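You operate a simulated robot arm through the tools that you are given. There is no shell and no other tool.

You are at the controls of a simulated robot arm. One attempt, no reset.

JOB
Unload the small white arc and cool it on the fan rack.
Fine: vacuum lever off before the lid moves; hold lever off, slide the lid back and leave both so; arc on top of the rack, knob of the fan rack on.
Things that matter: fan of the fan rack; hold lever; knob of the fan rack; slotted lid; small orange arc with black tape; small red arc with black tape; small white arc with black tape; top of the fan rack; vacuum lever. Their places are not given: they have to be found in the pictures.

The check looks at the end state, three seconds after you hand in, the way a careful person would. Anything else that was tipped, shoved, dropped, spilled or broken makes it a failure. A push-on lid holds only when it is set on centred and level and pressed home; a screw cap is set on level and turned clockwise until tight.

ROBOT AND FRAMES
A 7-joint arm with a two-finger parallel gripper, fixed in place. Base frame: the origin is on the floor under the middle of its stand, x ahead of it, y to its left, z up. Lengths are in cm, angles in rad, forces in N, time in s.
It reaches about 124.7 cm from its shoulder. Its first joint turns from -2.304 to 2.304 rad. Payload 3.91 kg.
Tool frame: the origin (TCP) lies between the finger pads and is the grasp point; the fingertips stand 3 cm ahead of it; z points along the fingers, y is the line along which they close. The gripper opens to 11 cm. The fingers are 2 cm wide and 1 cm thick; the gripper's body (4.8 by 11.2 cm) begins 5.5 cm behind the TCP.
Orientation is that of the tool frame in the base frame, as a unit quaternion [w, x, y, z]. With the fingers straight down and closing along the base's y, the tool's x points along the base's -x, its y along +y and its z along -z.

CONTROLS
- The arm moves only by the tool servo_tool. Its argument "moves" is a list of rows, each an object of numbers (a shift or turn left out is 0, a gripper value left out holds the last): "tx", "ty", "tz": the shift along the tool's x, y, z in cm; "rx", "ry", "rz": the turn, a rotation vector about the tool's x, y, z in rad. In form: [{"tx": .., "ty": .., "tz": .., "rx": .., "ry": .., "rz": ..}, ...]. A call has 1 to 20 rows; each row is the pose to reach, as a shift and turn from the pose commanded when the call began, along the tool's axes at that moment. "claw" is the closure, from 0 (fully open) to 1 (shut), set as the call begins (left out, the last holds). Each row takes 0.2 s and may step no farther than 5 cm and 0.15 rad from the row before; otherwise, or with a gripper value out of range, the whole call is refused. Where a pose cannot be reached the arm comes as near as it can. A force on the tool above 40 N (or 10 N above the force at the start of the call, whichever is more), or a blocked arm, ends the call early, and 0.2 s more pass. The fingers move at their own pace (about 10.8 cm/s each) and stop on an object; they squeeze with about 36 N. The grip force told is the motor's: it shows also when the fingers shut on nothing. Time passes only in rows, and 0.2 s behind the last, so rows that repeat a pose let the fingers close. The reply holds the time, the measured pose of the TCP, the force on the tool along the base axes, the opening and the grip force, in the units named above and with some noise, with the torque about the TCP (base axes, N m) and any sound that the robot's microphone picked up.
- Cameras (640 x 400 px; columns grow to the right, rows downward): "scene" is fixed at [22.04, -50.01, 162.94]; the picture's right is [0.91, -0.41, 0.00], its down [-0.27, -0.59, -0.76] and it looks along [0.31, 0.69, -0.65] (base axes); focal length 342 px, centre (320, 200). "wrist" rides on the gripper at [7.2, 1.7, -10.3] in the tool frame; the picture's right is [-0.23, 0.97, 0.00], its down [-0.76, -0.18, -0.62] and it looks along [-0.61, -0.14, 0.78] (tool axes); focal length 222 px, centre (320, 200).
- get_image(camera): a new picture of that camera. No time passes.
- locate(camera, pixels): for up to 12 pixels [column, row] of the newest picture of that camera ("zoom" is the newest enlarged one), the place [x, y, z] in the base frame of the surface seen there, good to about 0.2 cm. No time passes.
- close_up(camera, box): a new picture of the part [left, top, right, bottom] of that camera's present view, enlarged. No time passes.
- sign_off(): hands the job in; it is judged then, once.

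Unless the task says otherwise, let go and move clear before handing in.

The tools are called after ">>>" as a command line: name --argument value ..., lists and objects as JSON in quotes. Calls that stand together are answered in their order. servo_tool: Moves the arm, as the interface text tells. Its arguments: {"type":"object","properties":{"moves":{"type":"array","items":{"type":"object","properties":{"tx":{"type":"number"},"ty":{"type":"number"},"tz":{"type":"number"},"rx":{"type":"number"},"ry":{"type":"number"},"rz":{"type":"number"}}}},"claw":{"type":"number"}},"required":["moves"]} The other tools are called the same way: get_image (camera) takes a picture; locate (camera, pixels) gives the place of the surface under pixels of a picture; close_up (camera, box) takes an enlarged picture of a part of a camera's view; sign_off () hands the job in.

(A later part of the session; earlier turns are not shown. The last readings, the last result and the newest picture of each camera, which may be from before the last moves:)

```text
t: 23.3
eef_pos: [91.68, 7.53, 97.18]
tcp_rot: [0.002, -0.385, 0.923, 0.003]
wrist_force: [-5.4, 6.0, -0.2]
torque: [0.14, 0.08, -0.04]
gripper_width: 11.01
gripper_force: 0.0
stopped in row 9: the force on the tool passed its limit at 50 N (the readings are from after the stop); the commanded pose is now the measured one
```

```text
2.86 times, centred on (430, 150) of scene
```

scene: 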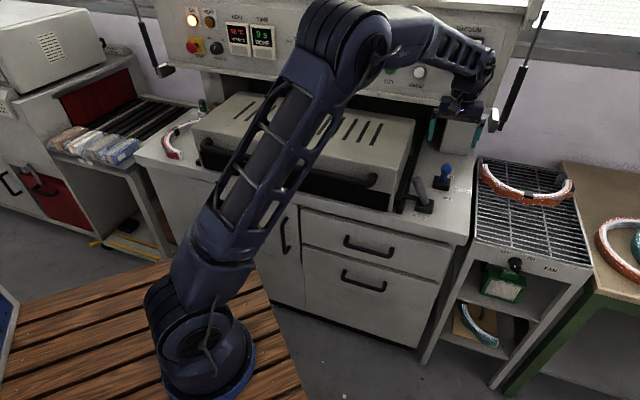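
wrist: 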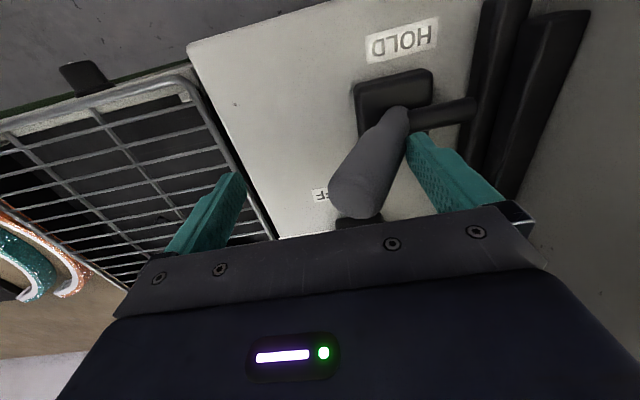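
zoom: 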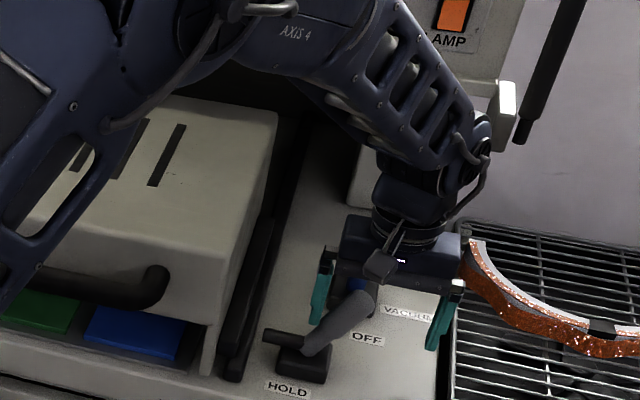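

The hold lever is now leaning right; also the black front under the lid has changed, showing coloured items inside (80,315)/(130,335). I'll look at the whole scene.

>>> get_image --camera "scene"

>>> close_up --camera "scene" --box '[180, 80, 440, 240]'

>>> close_up --camera "wrist" --box '[280, 20, 520, 230]'

```text
taken
```

scene: 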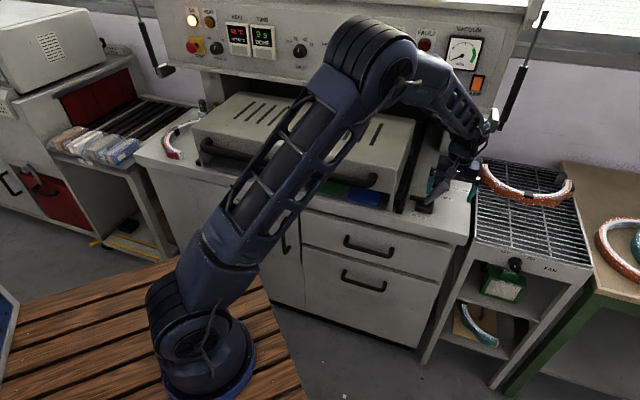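

```text
2.46 times, centred on (310, 160) of scene
```

zoom: 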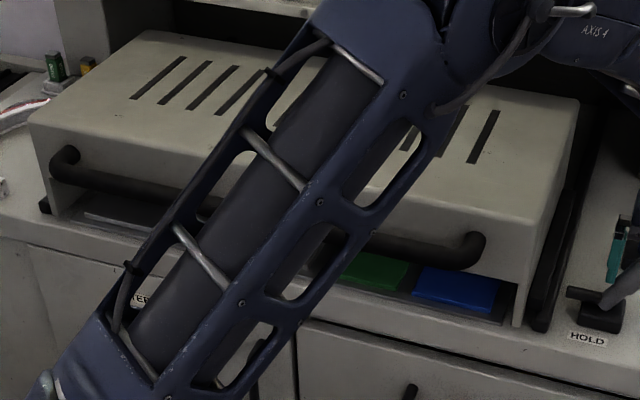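

```text
1.90 times, centred on (400, 125) of wrist
```

zoom: 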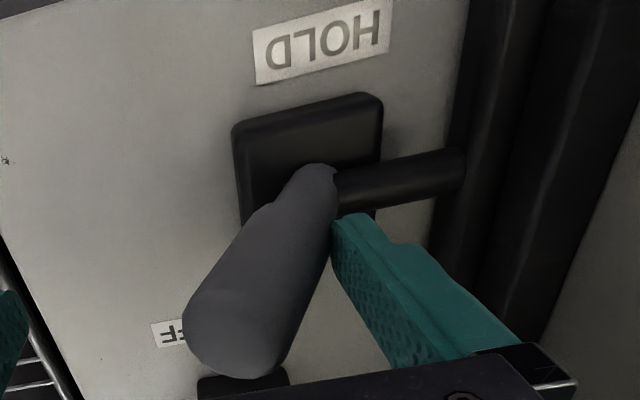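

>>> locate --camera "zoom" --pixels '[[235, 340], [200, 320], [260, 270], [310, 190], [240, 130], [375, 130], [260, 370]]'

>>> locate --camera "scene" --pixels '[[373, 178], [400, 165], [365, 200], [335, 190], [390, 205], [205, 145], [385, 190]]'

```text
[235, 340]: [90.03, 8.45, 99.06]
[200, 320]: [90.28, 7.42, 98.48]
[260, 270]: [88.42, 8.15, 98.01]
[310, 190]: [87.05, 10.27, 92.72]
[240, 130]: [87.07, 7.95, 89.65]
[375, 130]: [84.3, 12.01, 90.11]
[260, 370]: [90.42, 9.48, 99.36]
```

```text
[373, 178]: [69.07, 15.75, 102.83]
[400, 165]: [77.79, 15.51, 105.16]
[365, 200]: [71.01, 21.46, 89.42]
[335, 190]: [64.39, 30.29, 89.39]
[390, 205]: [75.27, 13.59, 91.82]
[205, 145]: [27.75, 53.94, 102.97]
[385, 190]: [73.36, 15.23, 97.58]
```

Hold lever tip moved from u≈49.4 to u≈57.7 – mirrored about its base, so it's off. The lid hasn't moved. I'll ease off, lift, and travel to the middle front of the lid with fingers closed.

>>> servo_tool --moves '[{"ty": 0.6, "tz": -1}, {"ty": 0.6, "tz": -5}, {"ty": 0.6, "tz": -9.5}, {"ty": 0.6, "tz": -14}, {"ty": 0.6, "tz": -17}]'

>>> servo_tool --moves '[{"ty": 4, "tx": 1.8}, {"ty": 8, "tx": 3.6}, {"ty": 12, "tx": 5.4}, {"ty": 16, "tx": 7.2}, {"ty": 20, "tx": 9}, {"ty": 24, "tx": 10.8}, {"ty": 28, "tx": 12.6}, {"ty": 32, "tx": 14.4}, {"ty": 36, "tx": 16.2}, {"ty": 40, "tx": 18}, {"ty": 44, "tx": 19.8}, {"ty": 47, "tx": 20.5}, {"ty": 49, "tx": 20.5}]' --claw 1

>>> get_image --camera "scene"

>>> get_image --camera "wrist"

```text
t: 24.5
eef_pos: [91.35, 7.57, 114.08]
tcp_rot: [0.002, -0.385, 0.923, 0.002]
wrist_force: [0.4, 0.0, 0.1]
torque: [-0.03, 0.01, -0.03]
gripper_width: 10.97
gripper_force: 0.0
```

```text
t: 27.3
eef_pos: [41.89, 27.74, 114.16]
tcp_rot: [0.002, -0.384, 0.923, 0.001]
wrist_force: [-0.1, -0.5, 0.3]
torque: [0.01, 0.02, 0.0]
gripper_width: 0.0
gripper_force: 36.0
```

```text
taken
```

scene: 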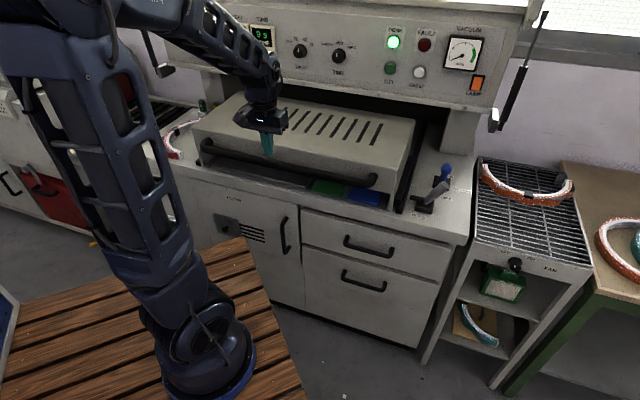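

```text
taken
```

wrist: 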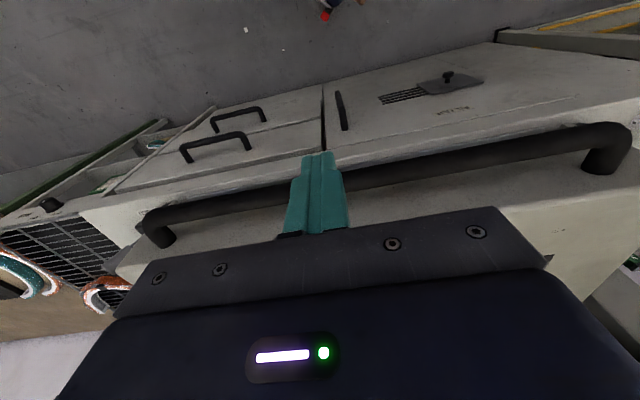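

Gripper is in front of the lid's middle (u≈10, v≈49). The handle bar runs through (300,195)–(450,165) in the wrist view; let me measure it and the interior now visible in the scene.

>>> locate --camera "wrist" --pixels '[[270, 202], [380, 178], [450, 162], [600, 140], [160, 218], [420, 200], [270, 190], [385, 165]]'

>>> close_up --camera "scene" --box '[180, 80, 480, 240]'

>>> locate --camera "scene" --pixels '[[300, 168], [240, 152], [350, 180], [225, 168], [290, 183], [330, 190], [365, 197], [310, 172], [440, 172], [430, 200]]'

```text
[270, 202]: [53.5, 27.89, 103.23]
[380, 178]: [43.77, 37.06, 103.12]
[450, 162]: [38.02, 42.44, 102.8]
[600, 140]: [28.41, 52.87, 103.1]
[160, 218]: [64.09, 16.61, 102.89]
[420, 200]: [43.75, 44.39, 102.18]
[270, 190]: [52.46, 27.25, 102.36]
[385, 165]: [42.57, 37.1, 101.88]
```

```text
2.13 times, centred on (330, 160) of scene
```

zoom: 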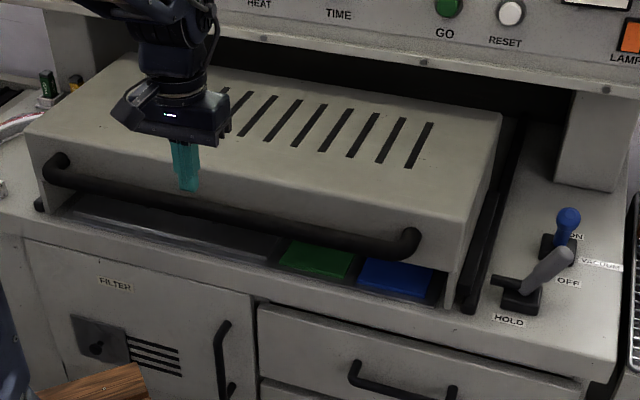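

```text
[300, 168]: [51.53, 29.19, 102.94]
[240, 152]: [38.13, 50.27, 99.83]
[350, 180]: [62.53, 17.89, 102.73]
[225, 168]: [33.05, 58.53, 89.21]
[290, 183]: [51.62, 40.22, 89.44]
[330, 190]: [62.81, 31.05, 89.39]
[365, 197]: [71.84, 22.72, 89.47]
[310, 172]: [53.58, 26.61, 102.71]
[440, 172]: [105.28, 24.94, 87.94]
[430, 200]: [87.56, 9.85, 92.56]
```

Bar centre is v≈57.4, z≈102. I'll lower with a 0.3 rad tilt just in front of the bar.

>>> servo_tool --moves '[{"tx": -1, "tz": 3, "ry": -0.1}, {"tx": -2, "tz": 6.5, "ry": -0.2}, {"tx": -2.5, "tz": 10, "ry": -0.3}, {"tx": -2.8, "tz": 12.1, "ry": -0.3}]'

>>> get_image --camera "wrist"

>>> close_up --camera "scene" --box '[180, 80, 480, 240]'

```text
t: 28.3
eef_pos: [44.43, 29.78, 102.05]
tcp_rot: [0.141, -0.38, 0.912, 0.06]
wrist_force: [-0.5, 0.3, -0.1]
torque: [-0.01, -0.03, 0.0]
gripper_width: 0.0
gripper_force: 35.5
```

```text
taken
```

wrist: 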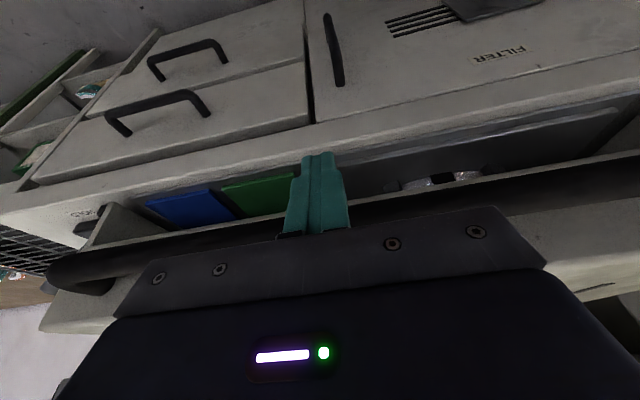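

```text
2.13 times, centred on (330, 160) of scene
```

zoom: 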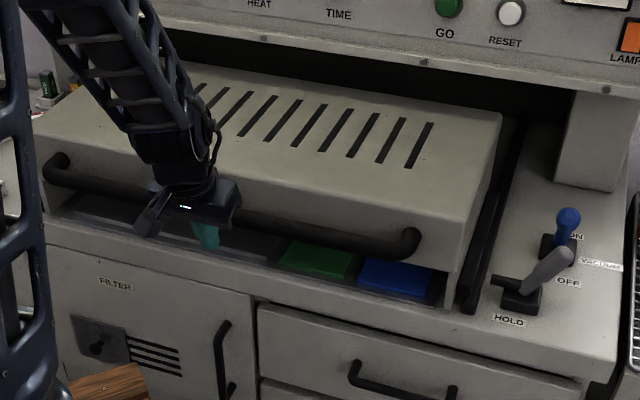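

The white arc is visible inside at wrist pixel (440,180). Pushing the lid back now, steadily.

>>> servo_tool --moves '[{"tx": -1.43, "tz": 0.44}, {"tx": -2.6, "tz": 0.8}, {"tx": -3.6, "tz": 1.1}, {"tx": -4.8, "tz": 1.48}, {"tx": -6.2, "tz": 1.9}, {"tx": -7.64, "tz": 2.37}, {"tx": -9.55, "tz": 2.96}, {"tx": -11.5, "tz": 3.55}, {"tx": -13.4, "tz": 4.14}, {"tx": -15.3, "tz": 4.74}, {"tx": -17.2, "tz": 5.33}]'

>>> get_image --camera "scene"

>>> get_image --camera "wrist"

```text
t: 30.7
eef_pos: [57.01, 42.36, 102.12]
tcp_rot: [0.141, -0.38, 0.912, 0.059]
wrist_force: [0.2, -0.7, 1.5]
torque: [-0.05, -0.02, -0.03]
gripper_width: 0.01
gripper_force: 35.8
```

```text
taken
```

scene: 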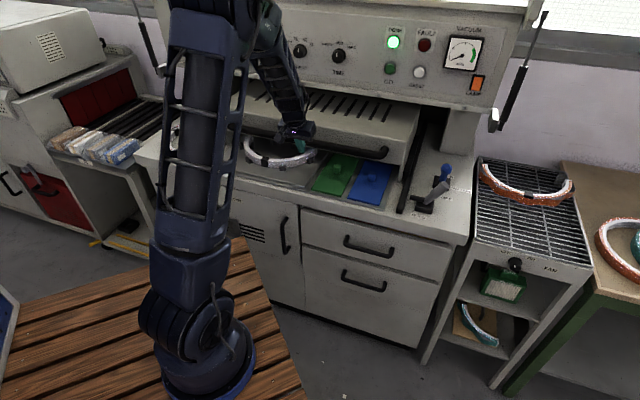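

```text
taken
```

wrist: 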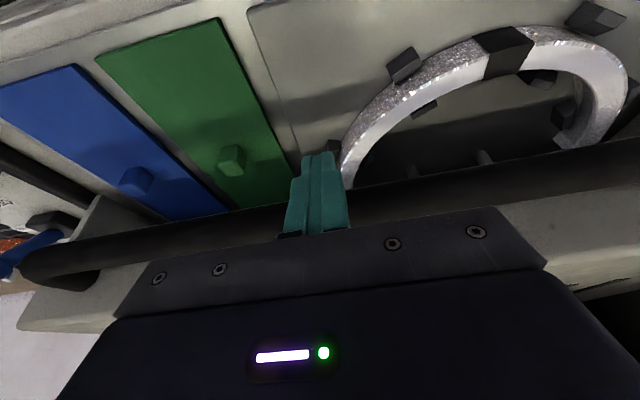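

The lid slides freely; the white arc with black tape is now visible at (440,80) in the wrist view. Checking arc height before continuing the push.

>>> locate --camera "wrist" --pixels '[[345, 165], [380, 100], [440, 60], [500, 45], [560, 40], [615, 80], [595, 140], [405, 60], [425, 105], [480, 160], [240, 155], [330, 145]]'

>>> close_up --camera "wrist" --box '[300, 0, 640, 210]'

>>> close_up --camera "scene" --box '[200, 90, 440, 230]'

```text
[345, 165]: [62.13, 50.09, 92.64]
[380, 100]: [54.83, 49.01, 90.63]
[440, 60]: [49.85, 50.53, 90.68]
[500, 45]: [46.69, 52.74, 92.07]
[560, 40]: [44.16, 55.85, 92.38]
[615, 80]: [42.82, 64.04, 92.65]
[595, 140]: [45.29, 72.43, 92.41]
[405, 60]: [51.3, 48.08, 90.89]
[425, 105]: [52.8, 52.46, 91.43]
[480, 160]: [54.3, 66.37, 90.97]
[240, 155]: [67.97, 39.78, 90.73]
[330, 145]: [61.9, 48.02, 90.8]
```

```text
1.88 times, centred on (470, 105) of wrist
```

zoom: 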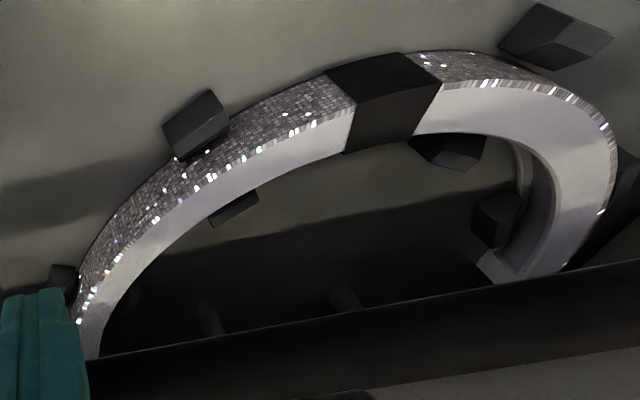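

```text
2.67 times, centred on (320, 160) of scene
```

zoom: 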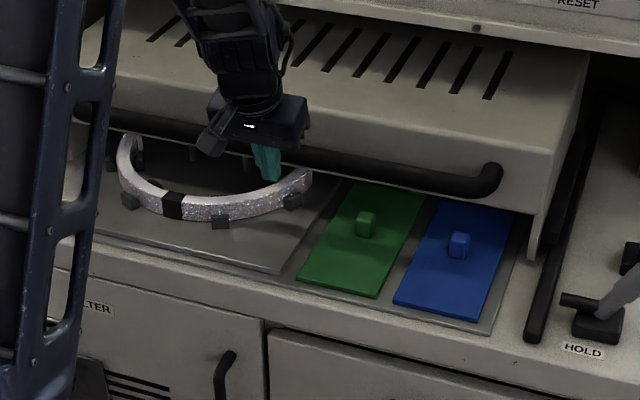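

Arc top is z≈92.5, fingertips at z≈99, so pushing on is safe. Continuing until the lid reaches its stop.

>>> servo_tool --moves '[{"tx": -1.43, "tz": 0.44}, {"tx": -2.87, "tz": 0.89}, {"tx": -4.3, "tz": 1.33}, {"tx": -5.73, "tz": 1.78}, {"tx": -7.16, "tz": 2.22}, {"tx": -8.6, "tz": 2.66}, {"tx": -10, "tz": 3.1}, {"tx": -11.4, "tz": 3.53}, {"tx": -12.8, "tz": 3.97}]'

>>> get_image --camera "scene"

>>> get_image --camera "wrist"

```text
t: 32.7
eef_pos: [66.15, 51.97, 102.32]
tcp_rot: [0.14, -0.381, 0.912, 0.059]
wrist_force: [-0.7, -0.7, 0.3]
torque: [0.02, 0.04, 0.01]
gripper_width: 0.0
gripper_force: 35.5
```

```text
taken
```

scene: 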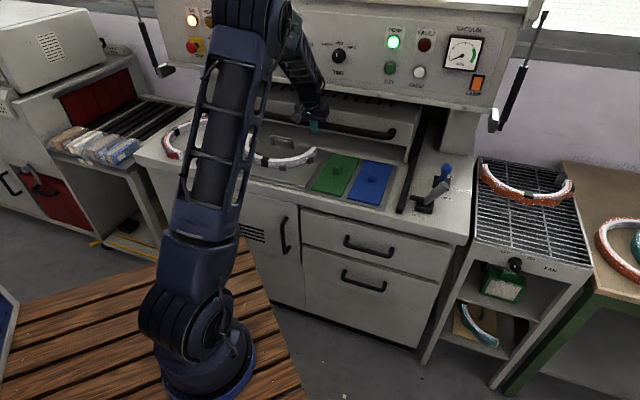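

```text
taken
```

wrist: 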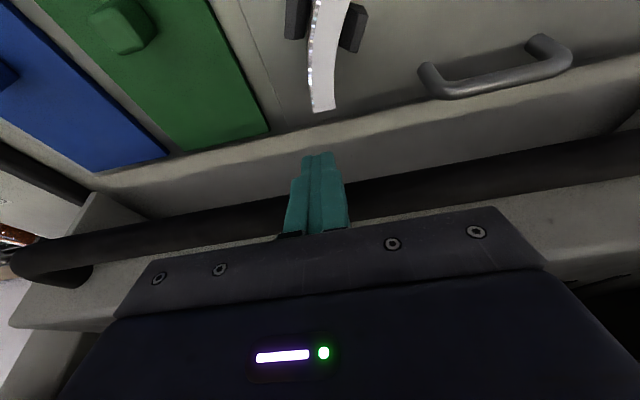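

>>> close_up --camera "scene" --box '[200, 70, 480, 230]'

>>> locate --camera "wrist" --pixels '[[240, 215], [400, 192], [480, 185], [480, 150], [250, 165], [500, 90], [325, 100], [350, 20]]'

>>> locate --camera "scene" --pixels '[[375, 133], [345, 128], [405, 158], [425, 125], [380, 100], [340, 92], [275, 118], [280, 138]]'

```text
2.29 times, centred on (340, 150) of scene
```

zoom: 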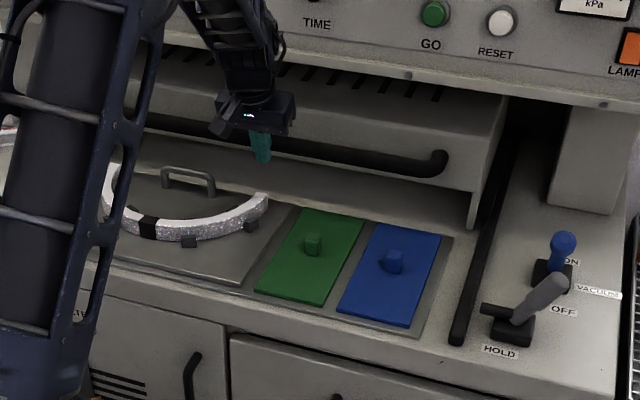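

```text
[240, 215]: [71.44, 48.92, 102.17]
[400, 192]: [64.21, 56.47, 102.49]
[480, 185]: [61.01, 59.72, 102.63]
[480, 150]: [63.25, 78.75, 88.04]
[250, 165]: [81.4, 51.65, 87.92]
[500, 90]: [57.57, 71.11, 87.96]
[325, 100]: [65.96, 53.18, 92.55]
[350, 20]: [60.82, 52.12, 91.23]
```

```text
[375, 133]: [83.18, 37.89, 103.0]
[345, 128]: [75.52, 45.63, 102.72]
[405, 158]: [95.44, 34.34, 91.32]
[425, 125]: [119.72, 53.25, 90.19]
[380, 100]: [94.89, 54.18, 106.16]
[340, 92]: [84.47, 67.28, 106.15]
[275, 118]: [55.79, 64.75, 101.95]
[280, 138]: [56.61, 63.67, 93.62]
```

Handle bar has moved from v≈57.4 to v≈85.4 (28 cm). I'll push a touch more to learn whether it is at its stop.

>>> servo_tool --moves '[{"tx": -0.7, "tz": 0.2}, {"tx": -1.4, "tz": 0.42}, {"tx": -1.9, "tz": 0.58}]'

>>> get_image --camera "wrist"

>>> close_up --camera "scene" --box '[200, 70, 480, 230]'

```text
t: 33.5
eef_pos: [67.69, 53.29, 102.27]
tcp_rot: [0.141, -0.38, 0.912, 0.06]
wrist_force: [-0.7, -0.1, -0.5]
torque: [0.03, -0.02, 0.0]
gripper_width: 0.0
gripper_force: 35.9
```

```text
taken
```

wrist: 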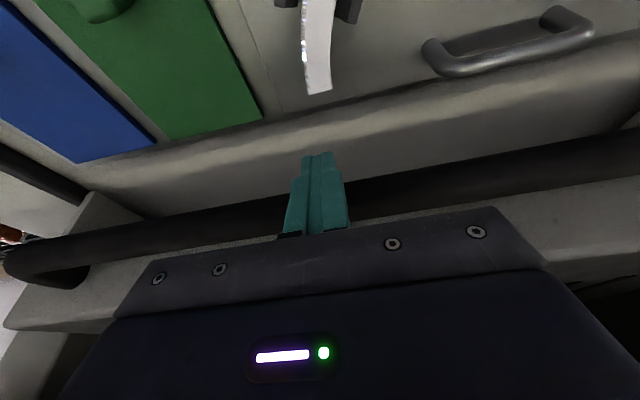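

```text
2.29 times, centred on (340, 150) of scene
```

zoom: 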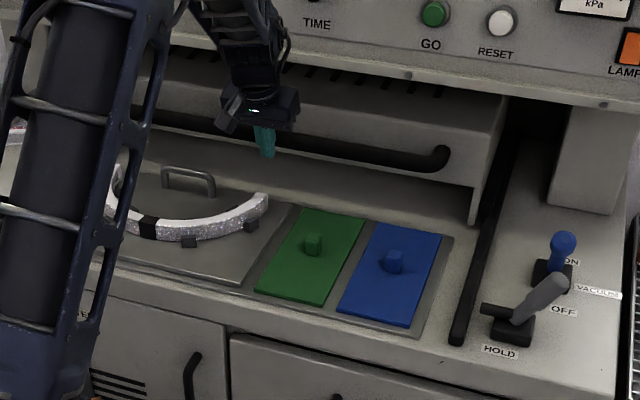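

The lid still moved without resistance, so it isn't at a stop. I'll tilt more to keep clear of the panel lip and push further.

>>> servo_tool --moves '[{"ry": -0.1}, {"tx": -0.3, "tz": 0.1, "ry": -0.2}, {"tx": -0.6, "tz": 0.2, "ry": -0.3}, {"tx": -1.43, "tz": 0.44, "ry": -0.35}, {"tx": -2.4, "tz": 0.74, "ry": -0.35}, {"tx": -3.34, "tz": 1.04, "ry": -0.35}, {"tx": -4.3, "tz": 1.33, "ry": -0.35}]'

>>> get_image --camera "wrist"

>>> close_up --camera "scene" --box '[200, 70, 480, 230]'

```text
t: 35.1
eef_pos: [70.02, 55.95, 102.09]
tcp_rot: [0.293, -0.365, 0.875, 0.123]
wrist_force: [-2.9, -2.8, 0.7]
torque: [-0.06, 0.04, 0.0]
gripper_width: 0.02
gripper_force: 36.0
stopped in row 7: the force on the tool passed its limit at 123 N (the readings are from after the stop); the commanded pose is now the measured one
```

```text
taken
```

wrist: 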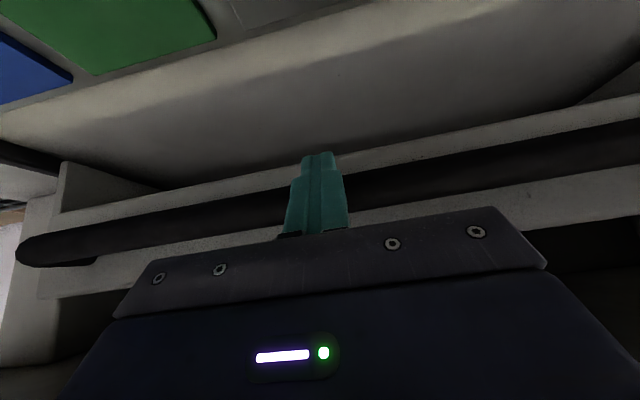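

```text
2.29 times, centred on (340, 150) of scene
```

zoom: 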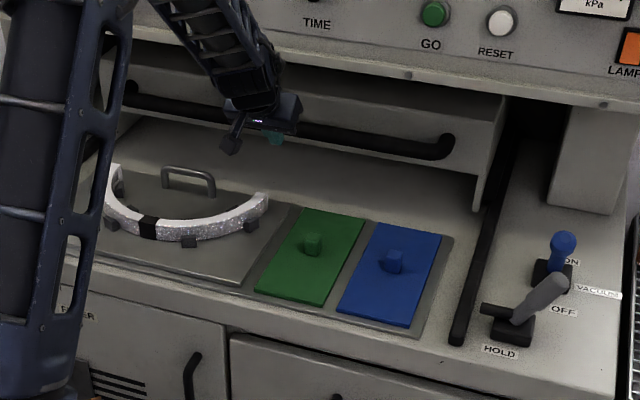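

The lid hit its back stop (force spike) and stays open. I'll back off and lift clear, then view the arc from above.

>>> servo_tool --moves '[{"tx": 1.6, "tz": -1.2}, {"tx": 4, "tz": -3}, {"tx": 6.4, "tz": -4.8}, {"tx": 8, "tz": -7.5, "ry": 0.1}, {"tx": 8, "tz": -10.5, "ry": 0.2}, {"tx": 8, "tz": -13, "ry": 0.3}, {"tx": 8.8, "tz": -14, "ry": 0.4}, {"tx": 9.6, "tz": -15, "ry": 0.5}, {"tx": 10.4, "tz": -16, "ry": 0.65}]'

>>> get_image --camera "scene"

>>> get_image --camera "wrist"

```text
t: 37.1
eef_pos: [57.43, 43.07, 108.79]
tcp_rot: [-0.003, -0.385, 0.923, -0.001]
wrist_force: [-0.4, -0.7, 0.9]
torque: [0.02, 0.01, 0.05]
gripper_width: 0.03
gripper_force: 36.3
```

```text
taken
```

scene: 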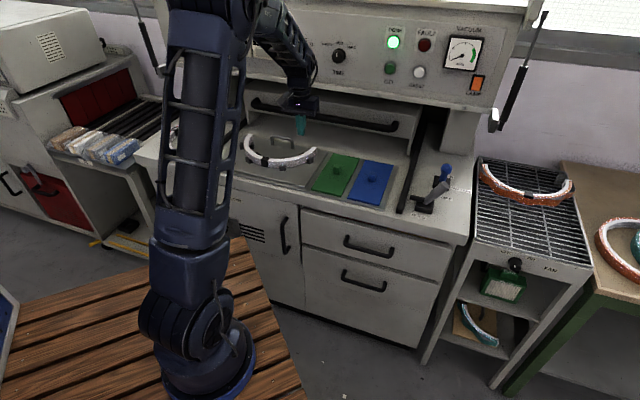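

```text
taken
```

wrist: 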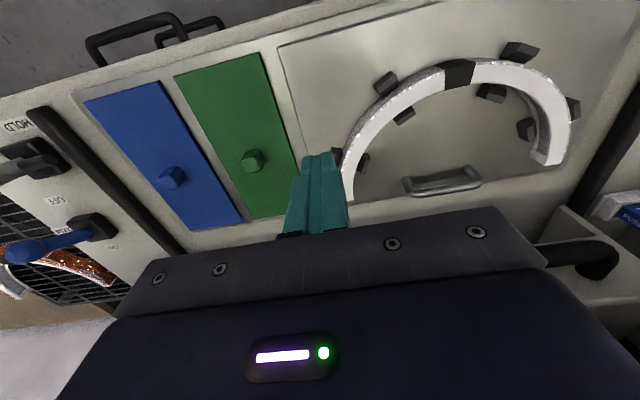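

The tray with the white arc and its black pegs is fully exposed. I'll zoom and measure the arc outline, the pegs and tape.

>>> close_up --camera "wrist" --box '[320, 20, 600, 210]'

>>> locate --camera "zoom" --pixels '[[60, 395], [85, 310], [130, 220], [200, 165], [250, 140], [290, 130], [320, 120], [345, 125], [400, 120], [470, 135], [540, 200], [555, 290]]'

>>> locate --camera "zoom" --pixels '[[30, 320], [110, 320], [150, 145], [190, 210], [390, 160], [455, 70], [480, 245], [580, 190], [270, 330], [150, 270], [515, 295], [320, 90]]'

```text
2.11 times, centred on (460, 115) of wrist
```

zoom: 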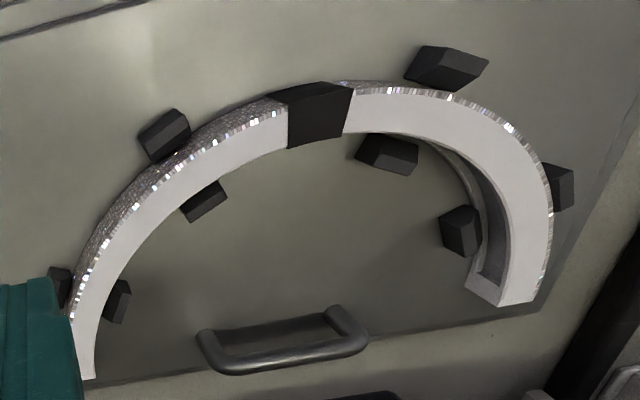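

```text
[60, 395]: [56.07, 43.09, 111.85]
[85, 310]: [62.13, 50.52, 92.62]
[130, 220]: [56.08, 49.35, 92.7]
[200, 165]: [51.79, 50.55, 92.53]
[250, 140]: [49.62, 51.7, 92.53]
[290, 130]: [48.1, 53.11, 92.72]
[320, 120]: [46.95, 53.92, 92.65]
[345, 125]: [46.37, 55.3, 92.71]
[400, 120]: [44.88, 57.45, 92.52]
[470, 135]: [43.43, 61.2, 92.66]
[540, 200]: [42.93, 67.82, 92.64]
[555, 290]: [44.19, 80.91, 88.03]
```

```text
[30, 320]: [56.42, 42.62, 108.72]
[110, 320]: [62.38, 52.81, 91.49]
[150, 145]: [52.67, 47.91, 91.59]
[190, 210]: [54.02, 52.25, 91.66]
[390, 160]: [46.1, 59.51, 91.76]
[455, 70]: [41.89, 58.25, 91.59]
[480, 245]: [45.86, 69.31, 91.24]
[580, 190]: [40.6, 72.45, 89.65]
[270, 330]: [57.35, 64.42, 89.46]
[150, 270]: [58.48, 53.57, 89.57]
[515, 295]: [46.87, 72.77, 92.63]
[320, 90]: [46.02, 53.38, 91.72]
```

Arc geometry: symmetric about u≈-4.8, tape exactly at its front middle (v≈71.4), top z≈92.65, plate z≈89.5, pegs only ±5 cm away. Before picking, I'll inspect the rack and knob in detail.

>>> close_up --camera "scene" --box '[490, 240, 550, 280]'

>>> locate --camera "zoom" --pixels '[[230, 250], [240, 200], [200, 230], [290, 240], [250, 300], [220, 160], [330, 180], [180, 270], [310, 300], [270, 250], [240, 265], [300, 200]]'

>>> close_up --camera "scene" --box '[460, 150, 600, 280]'

>>> locate --camera "zoom" --pixels '[[65, 385], [70, 250], [80, 60], [590, 500], [100, 330], [300, 340], [500, 380], [130, 200], [200, 240], [330, 260], [440, 260], [500, 200]]'

```text
10.00 times, centred on (520, 260) of scene
```

zoom: 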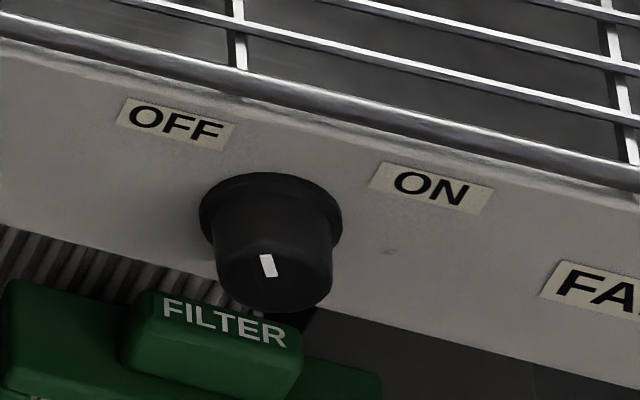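

```text
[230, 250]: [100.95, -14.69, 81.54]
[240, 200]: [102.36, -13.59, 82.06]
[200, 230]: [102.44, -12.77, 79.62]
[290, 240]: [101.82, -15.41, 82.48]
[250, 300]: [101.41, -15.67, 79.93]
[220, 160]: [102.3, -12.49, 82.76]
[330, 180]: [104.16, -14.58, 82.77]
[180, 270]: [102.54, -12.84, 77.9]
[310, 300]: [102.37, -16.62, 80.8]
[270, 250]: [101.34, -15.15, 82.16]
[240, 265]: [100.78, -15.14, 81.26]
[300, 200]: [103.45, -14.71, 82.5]
```

```text
3.08 times, centred on (530, 215) of scene
```

zoom: 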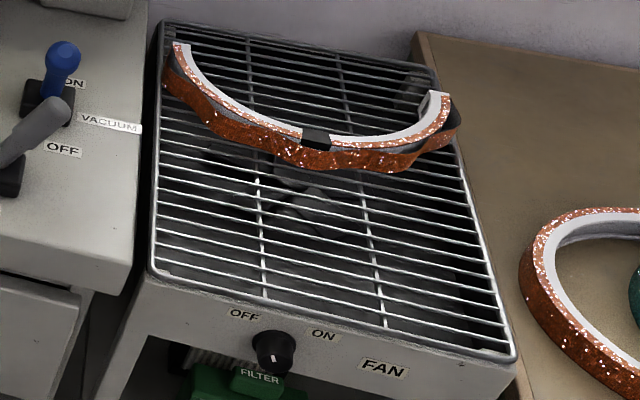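

```text
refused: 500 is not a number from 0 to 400
```

Pointer on the knob seems near up-left (OFF side). I'll carry the empty gripper around to the front of the rack to look at the knob with the wrist camera.

>>> servo_tool --moves '[{"tx": 2, "ty": -4, "tz": -0.5}, {"tx": 4, "ty": -8, "tz": -1}, {"tx": 6, "ty": -12, "tz": -1.5}, {"tx": 8, "ty": -16, "tz": -2}, {"tx": 10, "ty": -20, "tz": -2}, {"tx": 12, "ty": -24, "tz": -2}, {"tx": 14, "ty": -28, "tz": -2}, {"tx": 16, "ty": -32, "tz": -2}, {"tx": 18, "ty": -36, "tz": -2}, {"tx": 20, "ty": -40, "tz": -2}, {"tx": 22, "ty": -44, "tz": -2}, {"tx": 24, "ty": -48, "tz": -2}, {"tx": 26, "ty": -52, "tz": -2}, {"tx": 27, "ty": -56, "tz": -2}, {"tx": 28, "ty": -60, "tz": -2}, {"tx": 29, "ty": -64, "tz": -2}, {"tx": 30, "ty": -68, "tz": -2}, {"tx": 31, "ty": -72, "tz": -2}]' --claw 0.5

>>> get_image --camera "wrist"

>>> get_image --camera "scene"

```text
t: 40.9
eef_pos: [86.84, -29.37, 110.68]
tcp_rot: [-0.002, -0.385, 0.923, 0.0]
wrist_force: [-0.9, 1.2, 0.4]
torque: [-0.05, -0.02, 0.0]
gripper_width: 5.5
gripper_force: 0.0
```

```text
taken
```

wrist: 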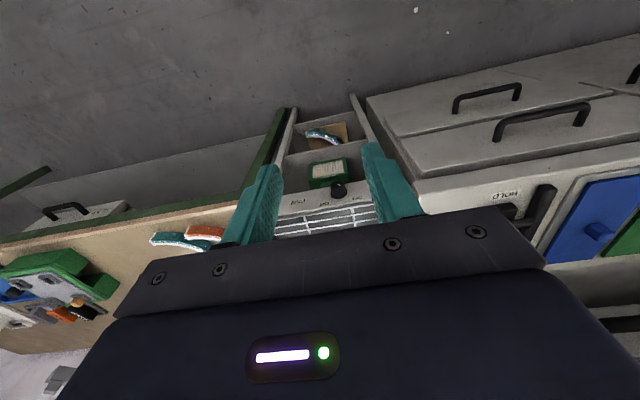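

```text
taken
```

scene: 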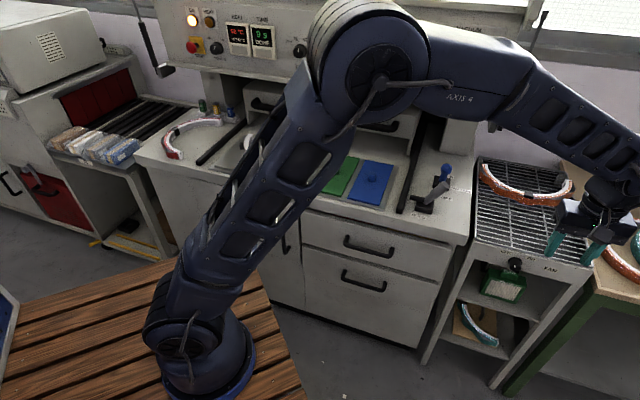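

Now I tilt the gripper to horizontal, facing the rack front, level with the knob and ~8 cm away.

>>> servo_tool --moves '[{"tx": -0.5, "tz": 2.6, "ry": -0.14}, {"tx": -1, "tz": 5.2, "ry": -0.28}, {"tx": -1.5, "tz": 7.8, "ry": -0.42}, {"tx": -2, "tz": 10.4, "ry": -0.56}, {"tx": -3, "tz": 13, "ry": -0.7}, {"tx": -4, "tz": 15.6, "ry": -0.84}, {"tx": -5, "tz": 18.2, "ry": -0.98}, {"tx": -6, "tz": 20.8, "ry": -1.12}, {"tx": -7, "tz": 23.4, "ry": -1.26}, {"tx": -8, "tz": 26, "ry": -1.4}, {"tx": -8.5, "tz": 28, "ry": -1.5}, {"tx": -9, "tz": 29, "ry": -1.5708}]'

>>> get_image --camera "wrist"

>>> get_image --camera "scene"

```text
t: 43.5
eef_pos: [93.01, -23.25, 81.54]
tcp_rot: [0.652, -0.272, 0.654, 0.271]
wrist_force: [0.3, 0.1, -0.8]
torque: [0.0, 0.02, -0.02]
gripper_width: 5.53
gripper_force: 0.1
```

```text
taken
```

wrist: 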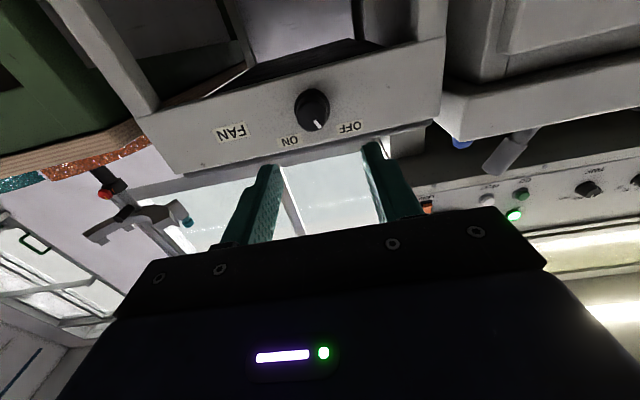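

```text
taken
```

scene: 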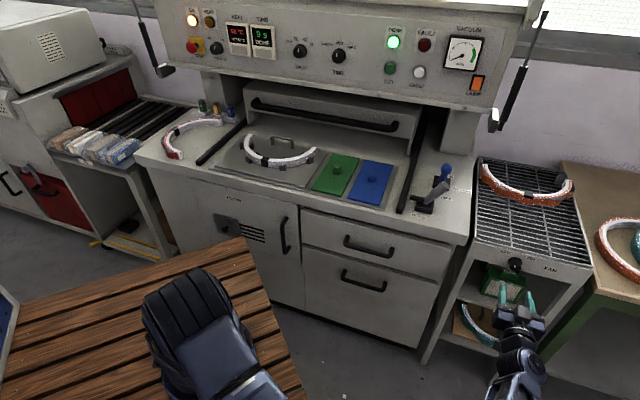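

The knob shows at wrist (312,108) with its mark leaning toward OFF (the image is upside down). I'll zoom in and measure it.

>>> close_up --camera "wrist" --box '[250, 70, 400, 170]'

>>> locate --camera "zoom" --pixels '[[270, 165], [290, 230], [275, 190], [245, 110], [200, 170], [340, 150], [180, 300], [440, 245], [300, 245], [265, 235], [235, 150], [330, 110]]'

```text
4.00 times, centred on (325, 120) of wrist
```

zoom: 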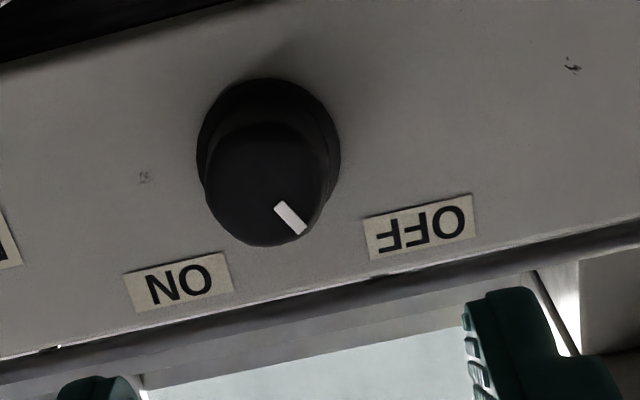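

```text
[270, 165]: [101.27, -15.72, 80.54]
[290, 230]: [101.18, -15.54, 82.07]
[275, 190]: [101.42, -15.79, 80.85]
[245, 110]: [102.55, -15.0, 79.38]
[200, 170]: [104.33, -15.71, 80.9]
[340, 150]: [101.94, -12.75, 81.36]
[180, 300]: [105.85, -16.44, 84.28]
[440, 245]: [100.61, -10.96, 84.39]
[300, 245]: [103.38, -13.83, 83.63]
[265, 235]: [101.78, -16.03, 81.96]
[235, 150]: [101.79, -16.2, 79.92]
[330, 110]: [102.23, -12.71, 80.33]
```

>>> locate --camera "zoom" --pixels '[[281, 208], [286, 214], [292, 221], [298, 229], [222, 190], [318, 190], [268, 242], [268, 135], [215, 210], [310, 215], [250, 190], [265, 190]]'

```text
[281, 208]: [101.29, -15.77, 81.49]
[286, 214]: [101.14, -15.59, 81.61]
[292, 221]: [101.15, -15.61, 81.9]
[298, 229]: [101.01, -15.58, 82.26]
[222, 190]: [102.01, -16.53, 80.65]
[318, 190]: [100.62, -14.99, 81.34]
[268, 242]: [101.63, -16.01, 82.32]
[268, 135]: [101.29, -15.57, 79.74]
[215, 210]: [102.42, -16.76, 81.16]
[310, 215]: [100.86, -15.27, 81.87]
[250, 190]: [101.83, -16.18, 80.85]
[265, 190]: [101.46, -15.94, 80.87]
```

The mark points about 30° left of vertical (OFF); ON is mirrored right, so a clockwise turn of ~60°+ is needed. Knob centre ≈ u 82.8, z 81.0, face v≈60.5. I'll advance to straddle the knob.

>>> servo_tool --moves '[{"tx": 0.4, "ty": -0.65, "tz": 3}, {"tx": 0.4, "ty": -0.65, "tz": 6}, {"tx": 0.4, "ty": -0.65, "tz": 8}, {"tx": 0.4, "ty": -0.65, "tz": 9.7}]'

>>> get_image --camera "wrist"

>>> close_up --camera "scene" --box '[460, 220, 580, 320]'

```text
t: 44.5
eef_pos: [100.15, -16.79, 80.99]
tcp_rot: [0.651, -0.272, 0.654, 0.272]
wrist_force: [-0.3, 0.8, 0.4]
torque: [-0.02, 0.02, 0.0]
gripper_width: 5.52
gripper_force: 0.1
```

```text
taken
```

wrist: 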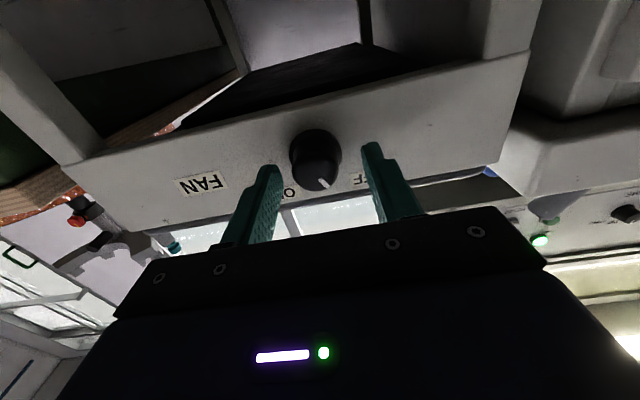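

```text
4.00 times, centred on (520, 270) of scene
```

zoom: 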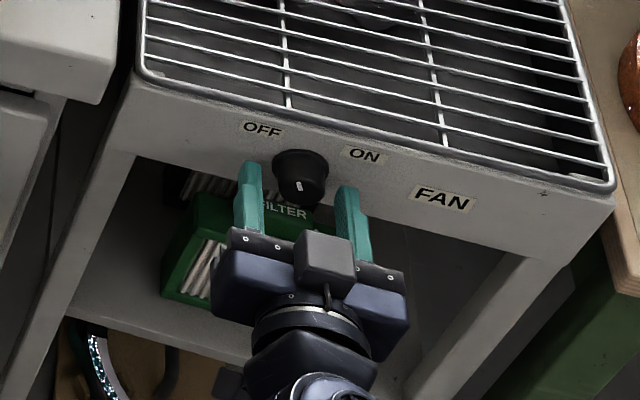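

>>> close_up --camera "wrist" --box '[230, 100, 430, 230]'

>>> locate --camera "zoom" --pixels '[[275, 220], [320, 220], [235, 200], [340, 180], [280, 270], [270, 150], [110, 220], [450, 150], [275, 195], [225, 170], [330, 130]]'

```text
3.08 times, centred on (330, 165) of wrist
```

zoom: 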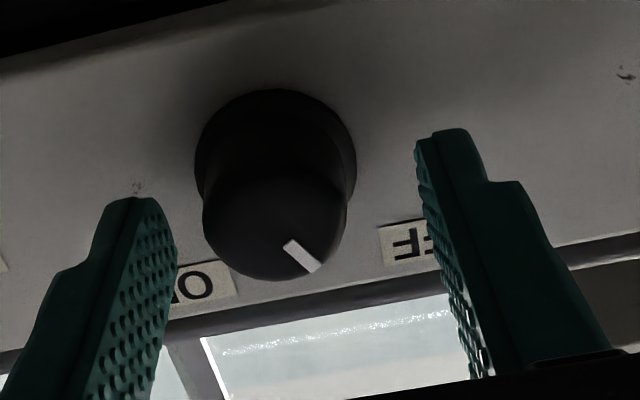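

```text
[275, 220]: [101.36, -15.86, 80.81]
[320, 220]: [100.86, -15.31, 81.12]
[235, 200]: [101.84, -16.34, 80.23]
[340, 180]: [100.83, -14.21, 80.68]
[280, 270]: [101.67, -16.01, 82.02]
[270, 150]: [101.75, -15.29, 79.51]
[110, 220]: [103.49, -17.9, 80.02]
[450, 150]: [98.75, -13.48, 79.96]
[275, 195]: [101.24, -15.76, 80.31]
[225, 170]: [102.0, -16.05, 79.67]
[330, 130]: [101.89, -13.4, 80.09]
```

Fingers straddle the knob centred. Closing on it.

>>> servo_tool --moves '[{"tz": 0}, {"tz": 0}, {"tz": 0}]' --claw 1

```text
t: 45.3
eef_pos: [100.31, -17.04, 81.12]
tcp_rot: [0.652, -0.271, 0.655, 0.27]
wrist_force: [33.0, -20.7, 4.2]
torque: [-0.4, 0.35, -1.14]
gripper_width: 3.21
gripper_force: 45.3
```

The grip pushes the hand about 38 N toward +u, so the knob centre lies slightly to the right; I'll shift 0.3 cm that way to relieve it.

>>> servo_tool --moves '[{"ty": -0.15}, {"ty": -0.3}, {"ty": -0.3}]'

```text
t: 45.9
eef_pos: [100.34, -17.11, 81.0]
tcp_rot: [0.651, -0.271, 0.655, 0.272]
wrist_force: [-11.1, -5.9, 2.5]
torque: [0.22, -0.21, 0.01]
gripper_width: 3.24
gripper_force: 45.6
stopped in row 3: the force on the tool passed its limit at 50 N (the readings are from after the stop); the commanded pose is now the measured one
```

Relieved. Now turning clockwise (as seen from the front) about the knob axis.

>>> servo_tool --moves '[{"rz": 0.1}, {"rz": 0.2}, {"rz": 0.3}, {"rz": 0.4}, {"rz": 0.5}, {"rz": 0.6}, {"rz": 0.7}, {"rz": 0.8}, {"rz": 0.9}, {"rz": 1.0}, {"rz": 1.1}]'

>>> get_image --camera "wrist"

>>> close_up --camera "scene" --box '[460, 220, 580, 320]'

```text
t: 48.3
eef_pos: [100.3, -17.07, 80.96]
tcp_rot: [0.411, 0.11, 0.699, 0.574]
wrist_force: [-4.0, 1.9, 4.8]
torque: [-0.34, -0.52, 0.1]
gripper_width: 3.21
gripper_force: 44.5
```

```text
taken
```

wrist: 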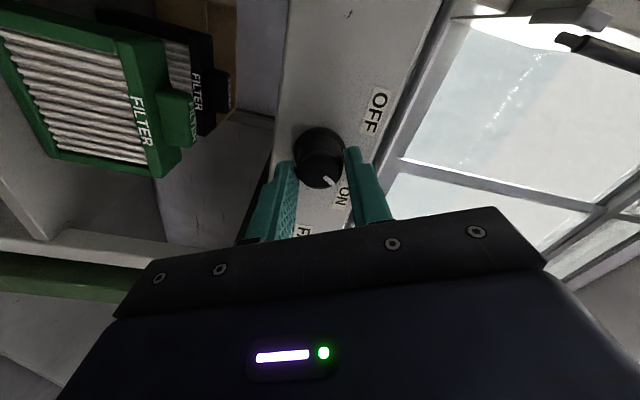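

```text
4.00 times, centred on (520, 270) of scene
```

zoom: 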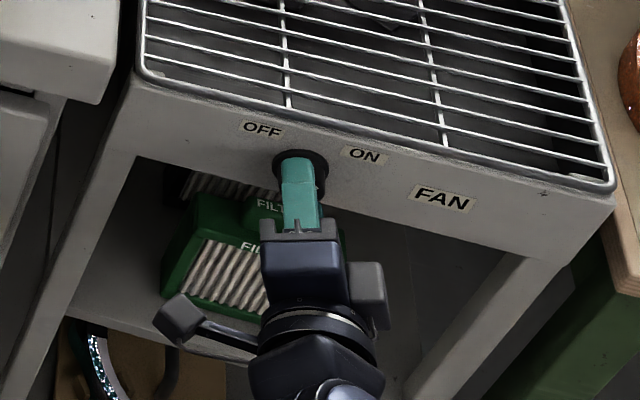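

The knob turned with the gripper (mark now near ON) with about 0.6 N·m reaction. I'll zoom to see the mark against the ON label and check whether the fan runs.

>>> close_up --camera "wrist" --box '[260, 60, 420, 240]'

>>> close_up --camera "scene" --box '[470, 150, 600, 260]'

```text
2.22 times, centred on (340, 150) of wrist
```

zoom: 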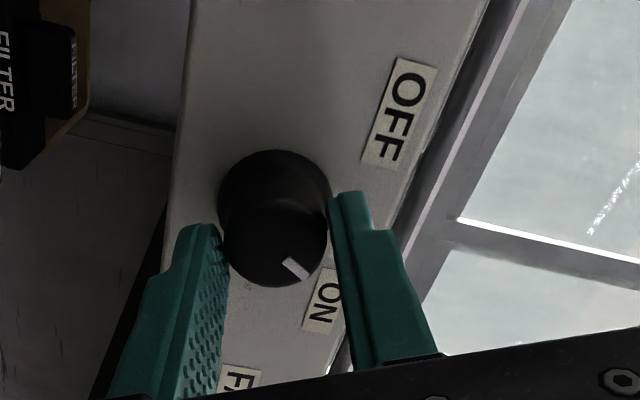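

```text
3.64 times, centred on (535, 205) of scene
```

zoom: 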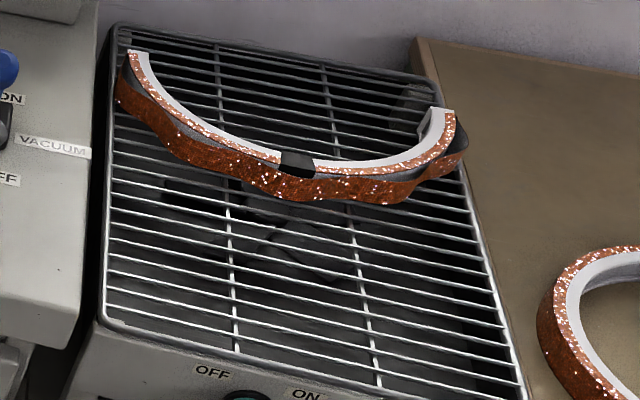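

The mark points at ON now. I'll release and back away, then compare fan pictures over time.

>>> servo_tool --moves '[{"tz": 0}, {"tz": 0}, {"tz": -2}, {"tz": -5}, {"tz": -8}]' --claw 0.5

>>> close_up --camera "scene" --box '[490, 200, 570, 280]'

>>> close_up --camera "wrist" --box '[250, 60, 410, 200]'

```text
t: 49.5
eef_pos: [94.55, -22.67, 81.13]
tcp_rot: [0.412, 0.109, 0.7, 0.573]
wrist_force: [-0.4, 0.3, -0.2]
torque: [-0.02, 0.02, -0.05]
gripper_width: 5.49
gripper_force: 0.0
```

```text
5.00 times, centred on (530, 240) of scene
```

zoom: 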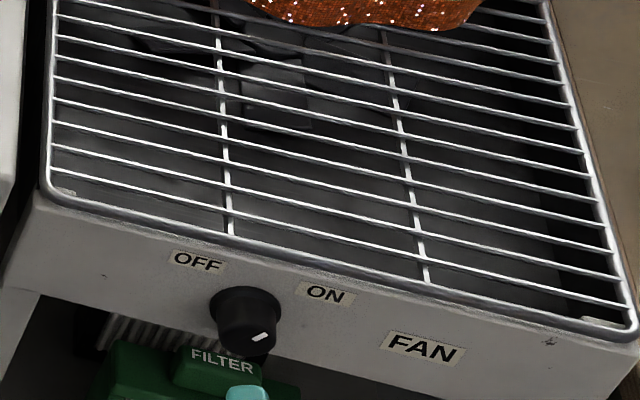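

```text
2.86 times, centred on (330, 130) of wrist
```

zoom: 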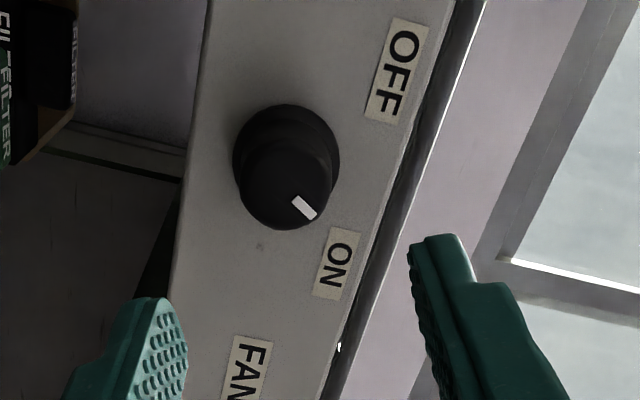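

Mark stays at ON after release. I'll let a moment pass and check if the fan blades move.

>>> servo_tool --moves '[{"tz": -1}, {"tz": -2}]'

>>> close_up --camera "scene" --box '[490, 200, 570, 280]'

```text
t: 50.1
eef_pos: [93.46, -24.22, 81.05]
tcp_rot: [0.412, 0.11, 0.7, 0.573]
wrist_force: [0.1, -0.3, 0.1]
torque: [0.0, -0.02, 0.0]
gripper_width: 5.5
gripper_force: 0.1
```

```text
5.00 times, centred on (530, 240) of scene
```

zoom: 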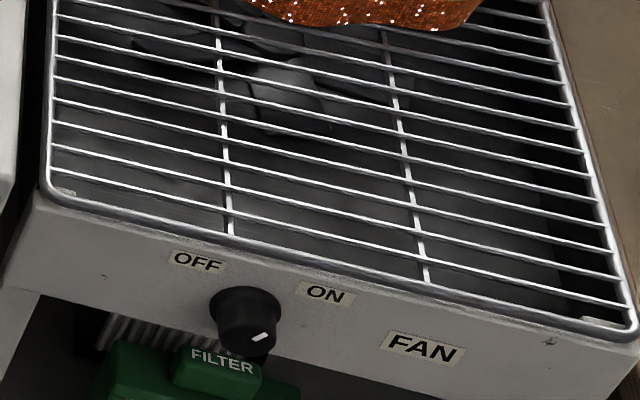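

The blades have moved between pictures: the fan is running. Now I back away, un-twist and return the gripper to pointing down.

>>> servo_tool --moves '[{"tz": -1, "rz": -0.14}, {"tz": -2, "rz": -0.28}, {"tz": -3, "rz": -0.42}, {"tz": -4, "rz": -0.56}, {"tz": -5, "rz": -0.7}, {"tz": -6, "rz": -0.84}, {"tz": -7, "rz": -0.98}, {"tz": -8, "rz": -1.1}]'

>>> servo_tool --moves '[{"tx": -2.4, "ry": 0.14}, {"tx": -4.8, "ry": 0.28}, {"tx": -7.2, "ry": 0.42}, {"tx": -9.6, "ry": 0.56}, {"tx": -12, "ry": 0.7}, {"tx": -14.4, "ry": 0.84}, {"tx": -16.8, "ry": 0.98}, {"tx": -19.2, "ry": 1.12}, {"tx": -21.6, "ry": 1.26}, {"tx": -24, "ry": 1.4}, {"tx": -26, "ry": 1.5}, {"tx": -28, "ry": 1.5708}]'

>>> get_image --camera "scene"

```text
t: 51.9
eef_pos: [87.67, -29.87, 80.91]
tcp_rot: [0.651, -0.272, 0.654, 0.272]
wrist_force: [-0.4, -0.8, 0.4]
torque: [0.0, -0.04, 0.0]
gripper_width: 5.48
gripper_force: 0.1
```

```text
t: 54.5
eef_pos: [88.11, -29.91, 109.0]
tcp_rot: [-0.002, -0.385, 0.923, 0.0]
wrist_force: [-0.9, -0.4, -0.7]
torque: [0.06, -0.05, 0.0]
gripper_width: 5.46
gripper_force: 0.0
```

```text
taken
```

scene: 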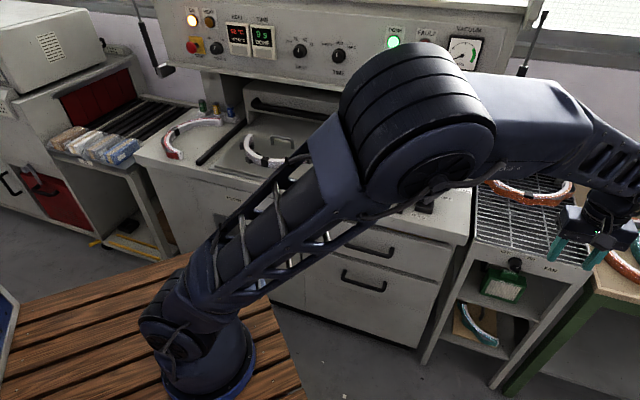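

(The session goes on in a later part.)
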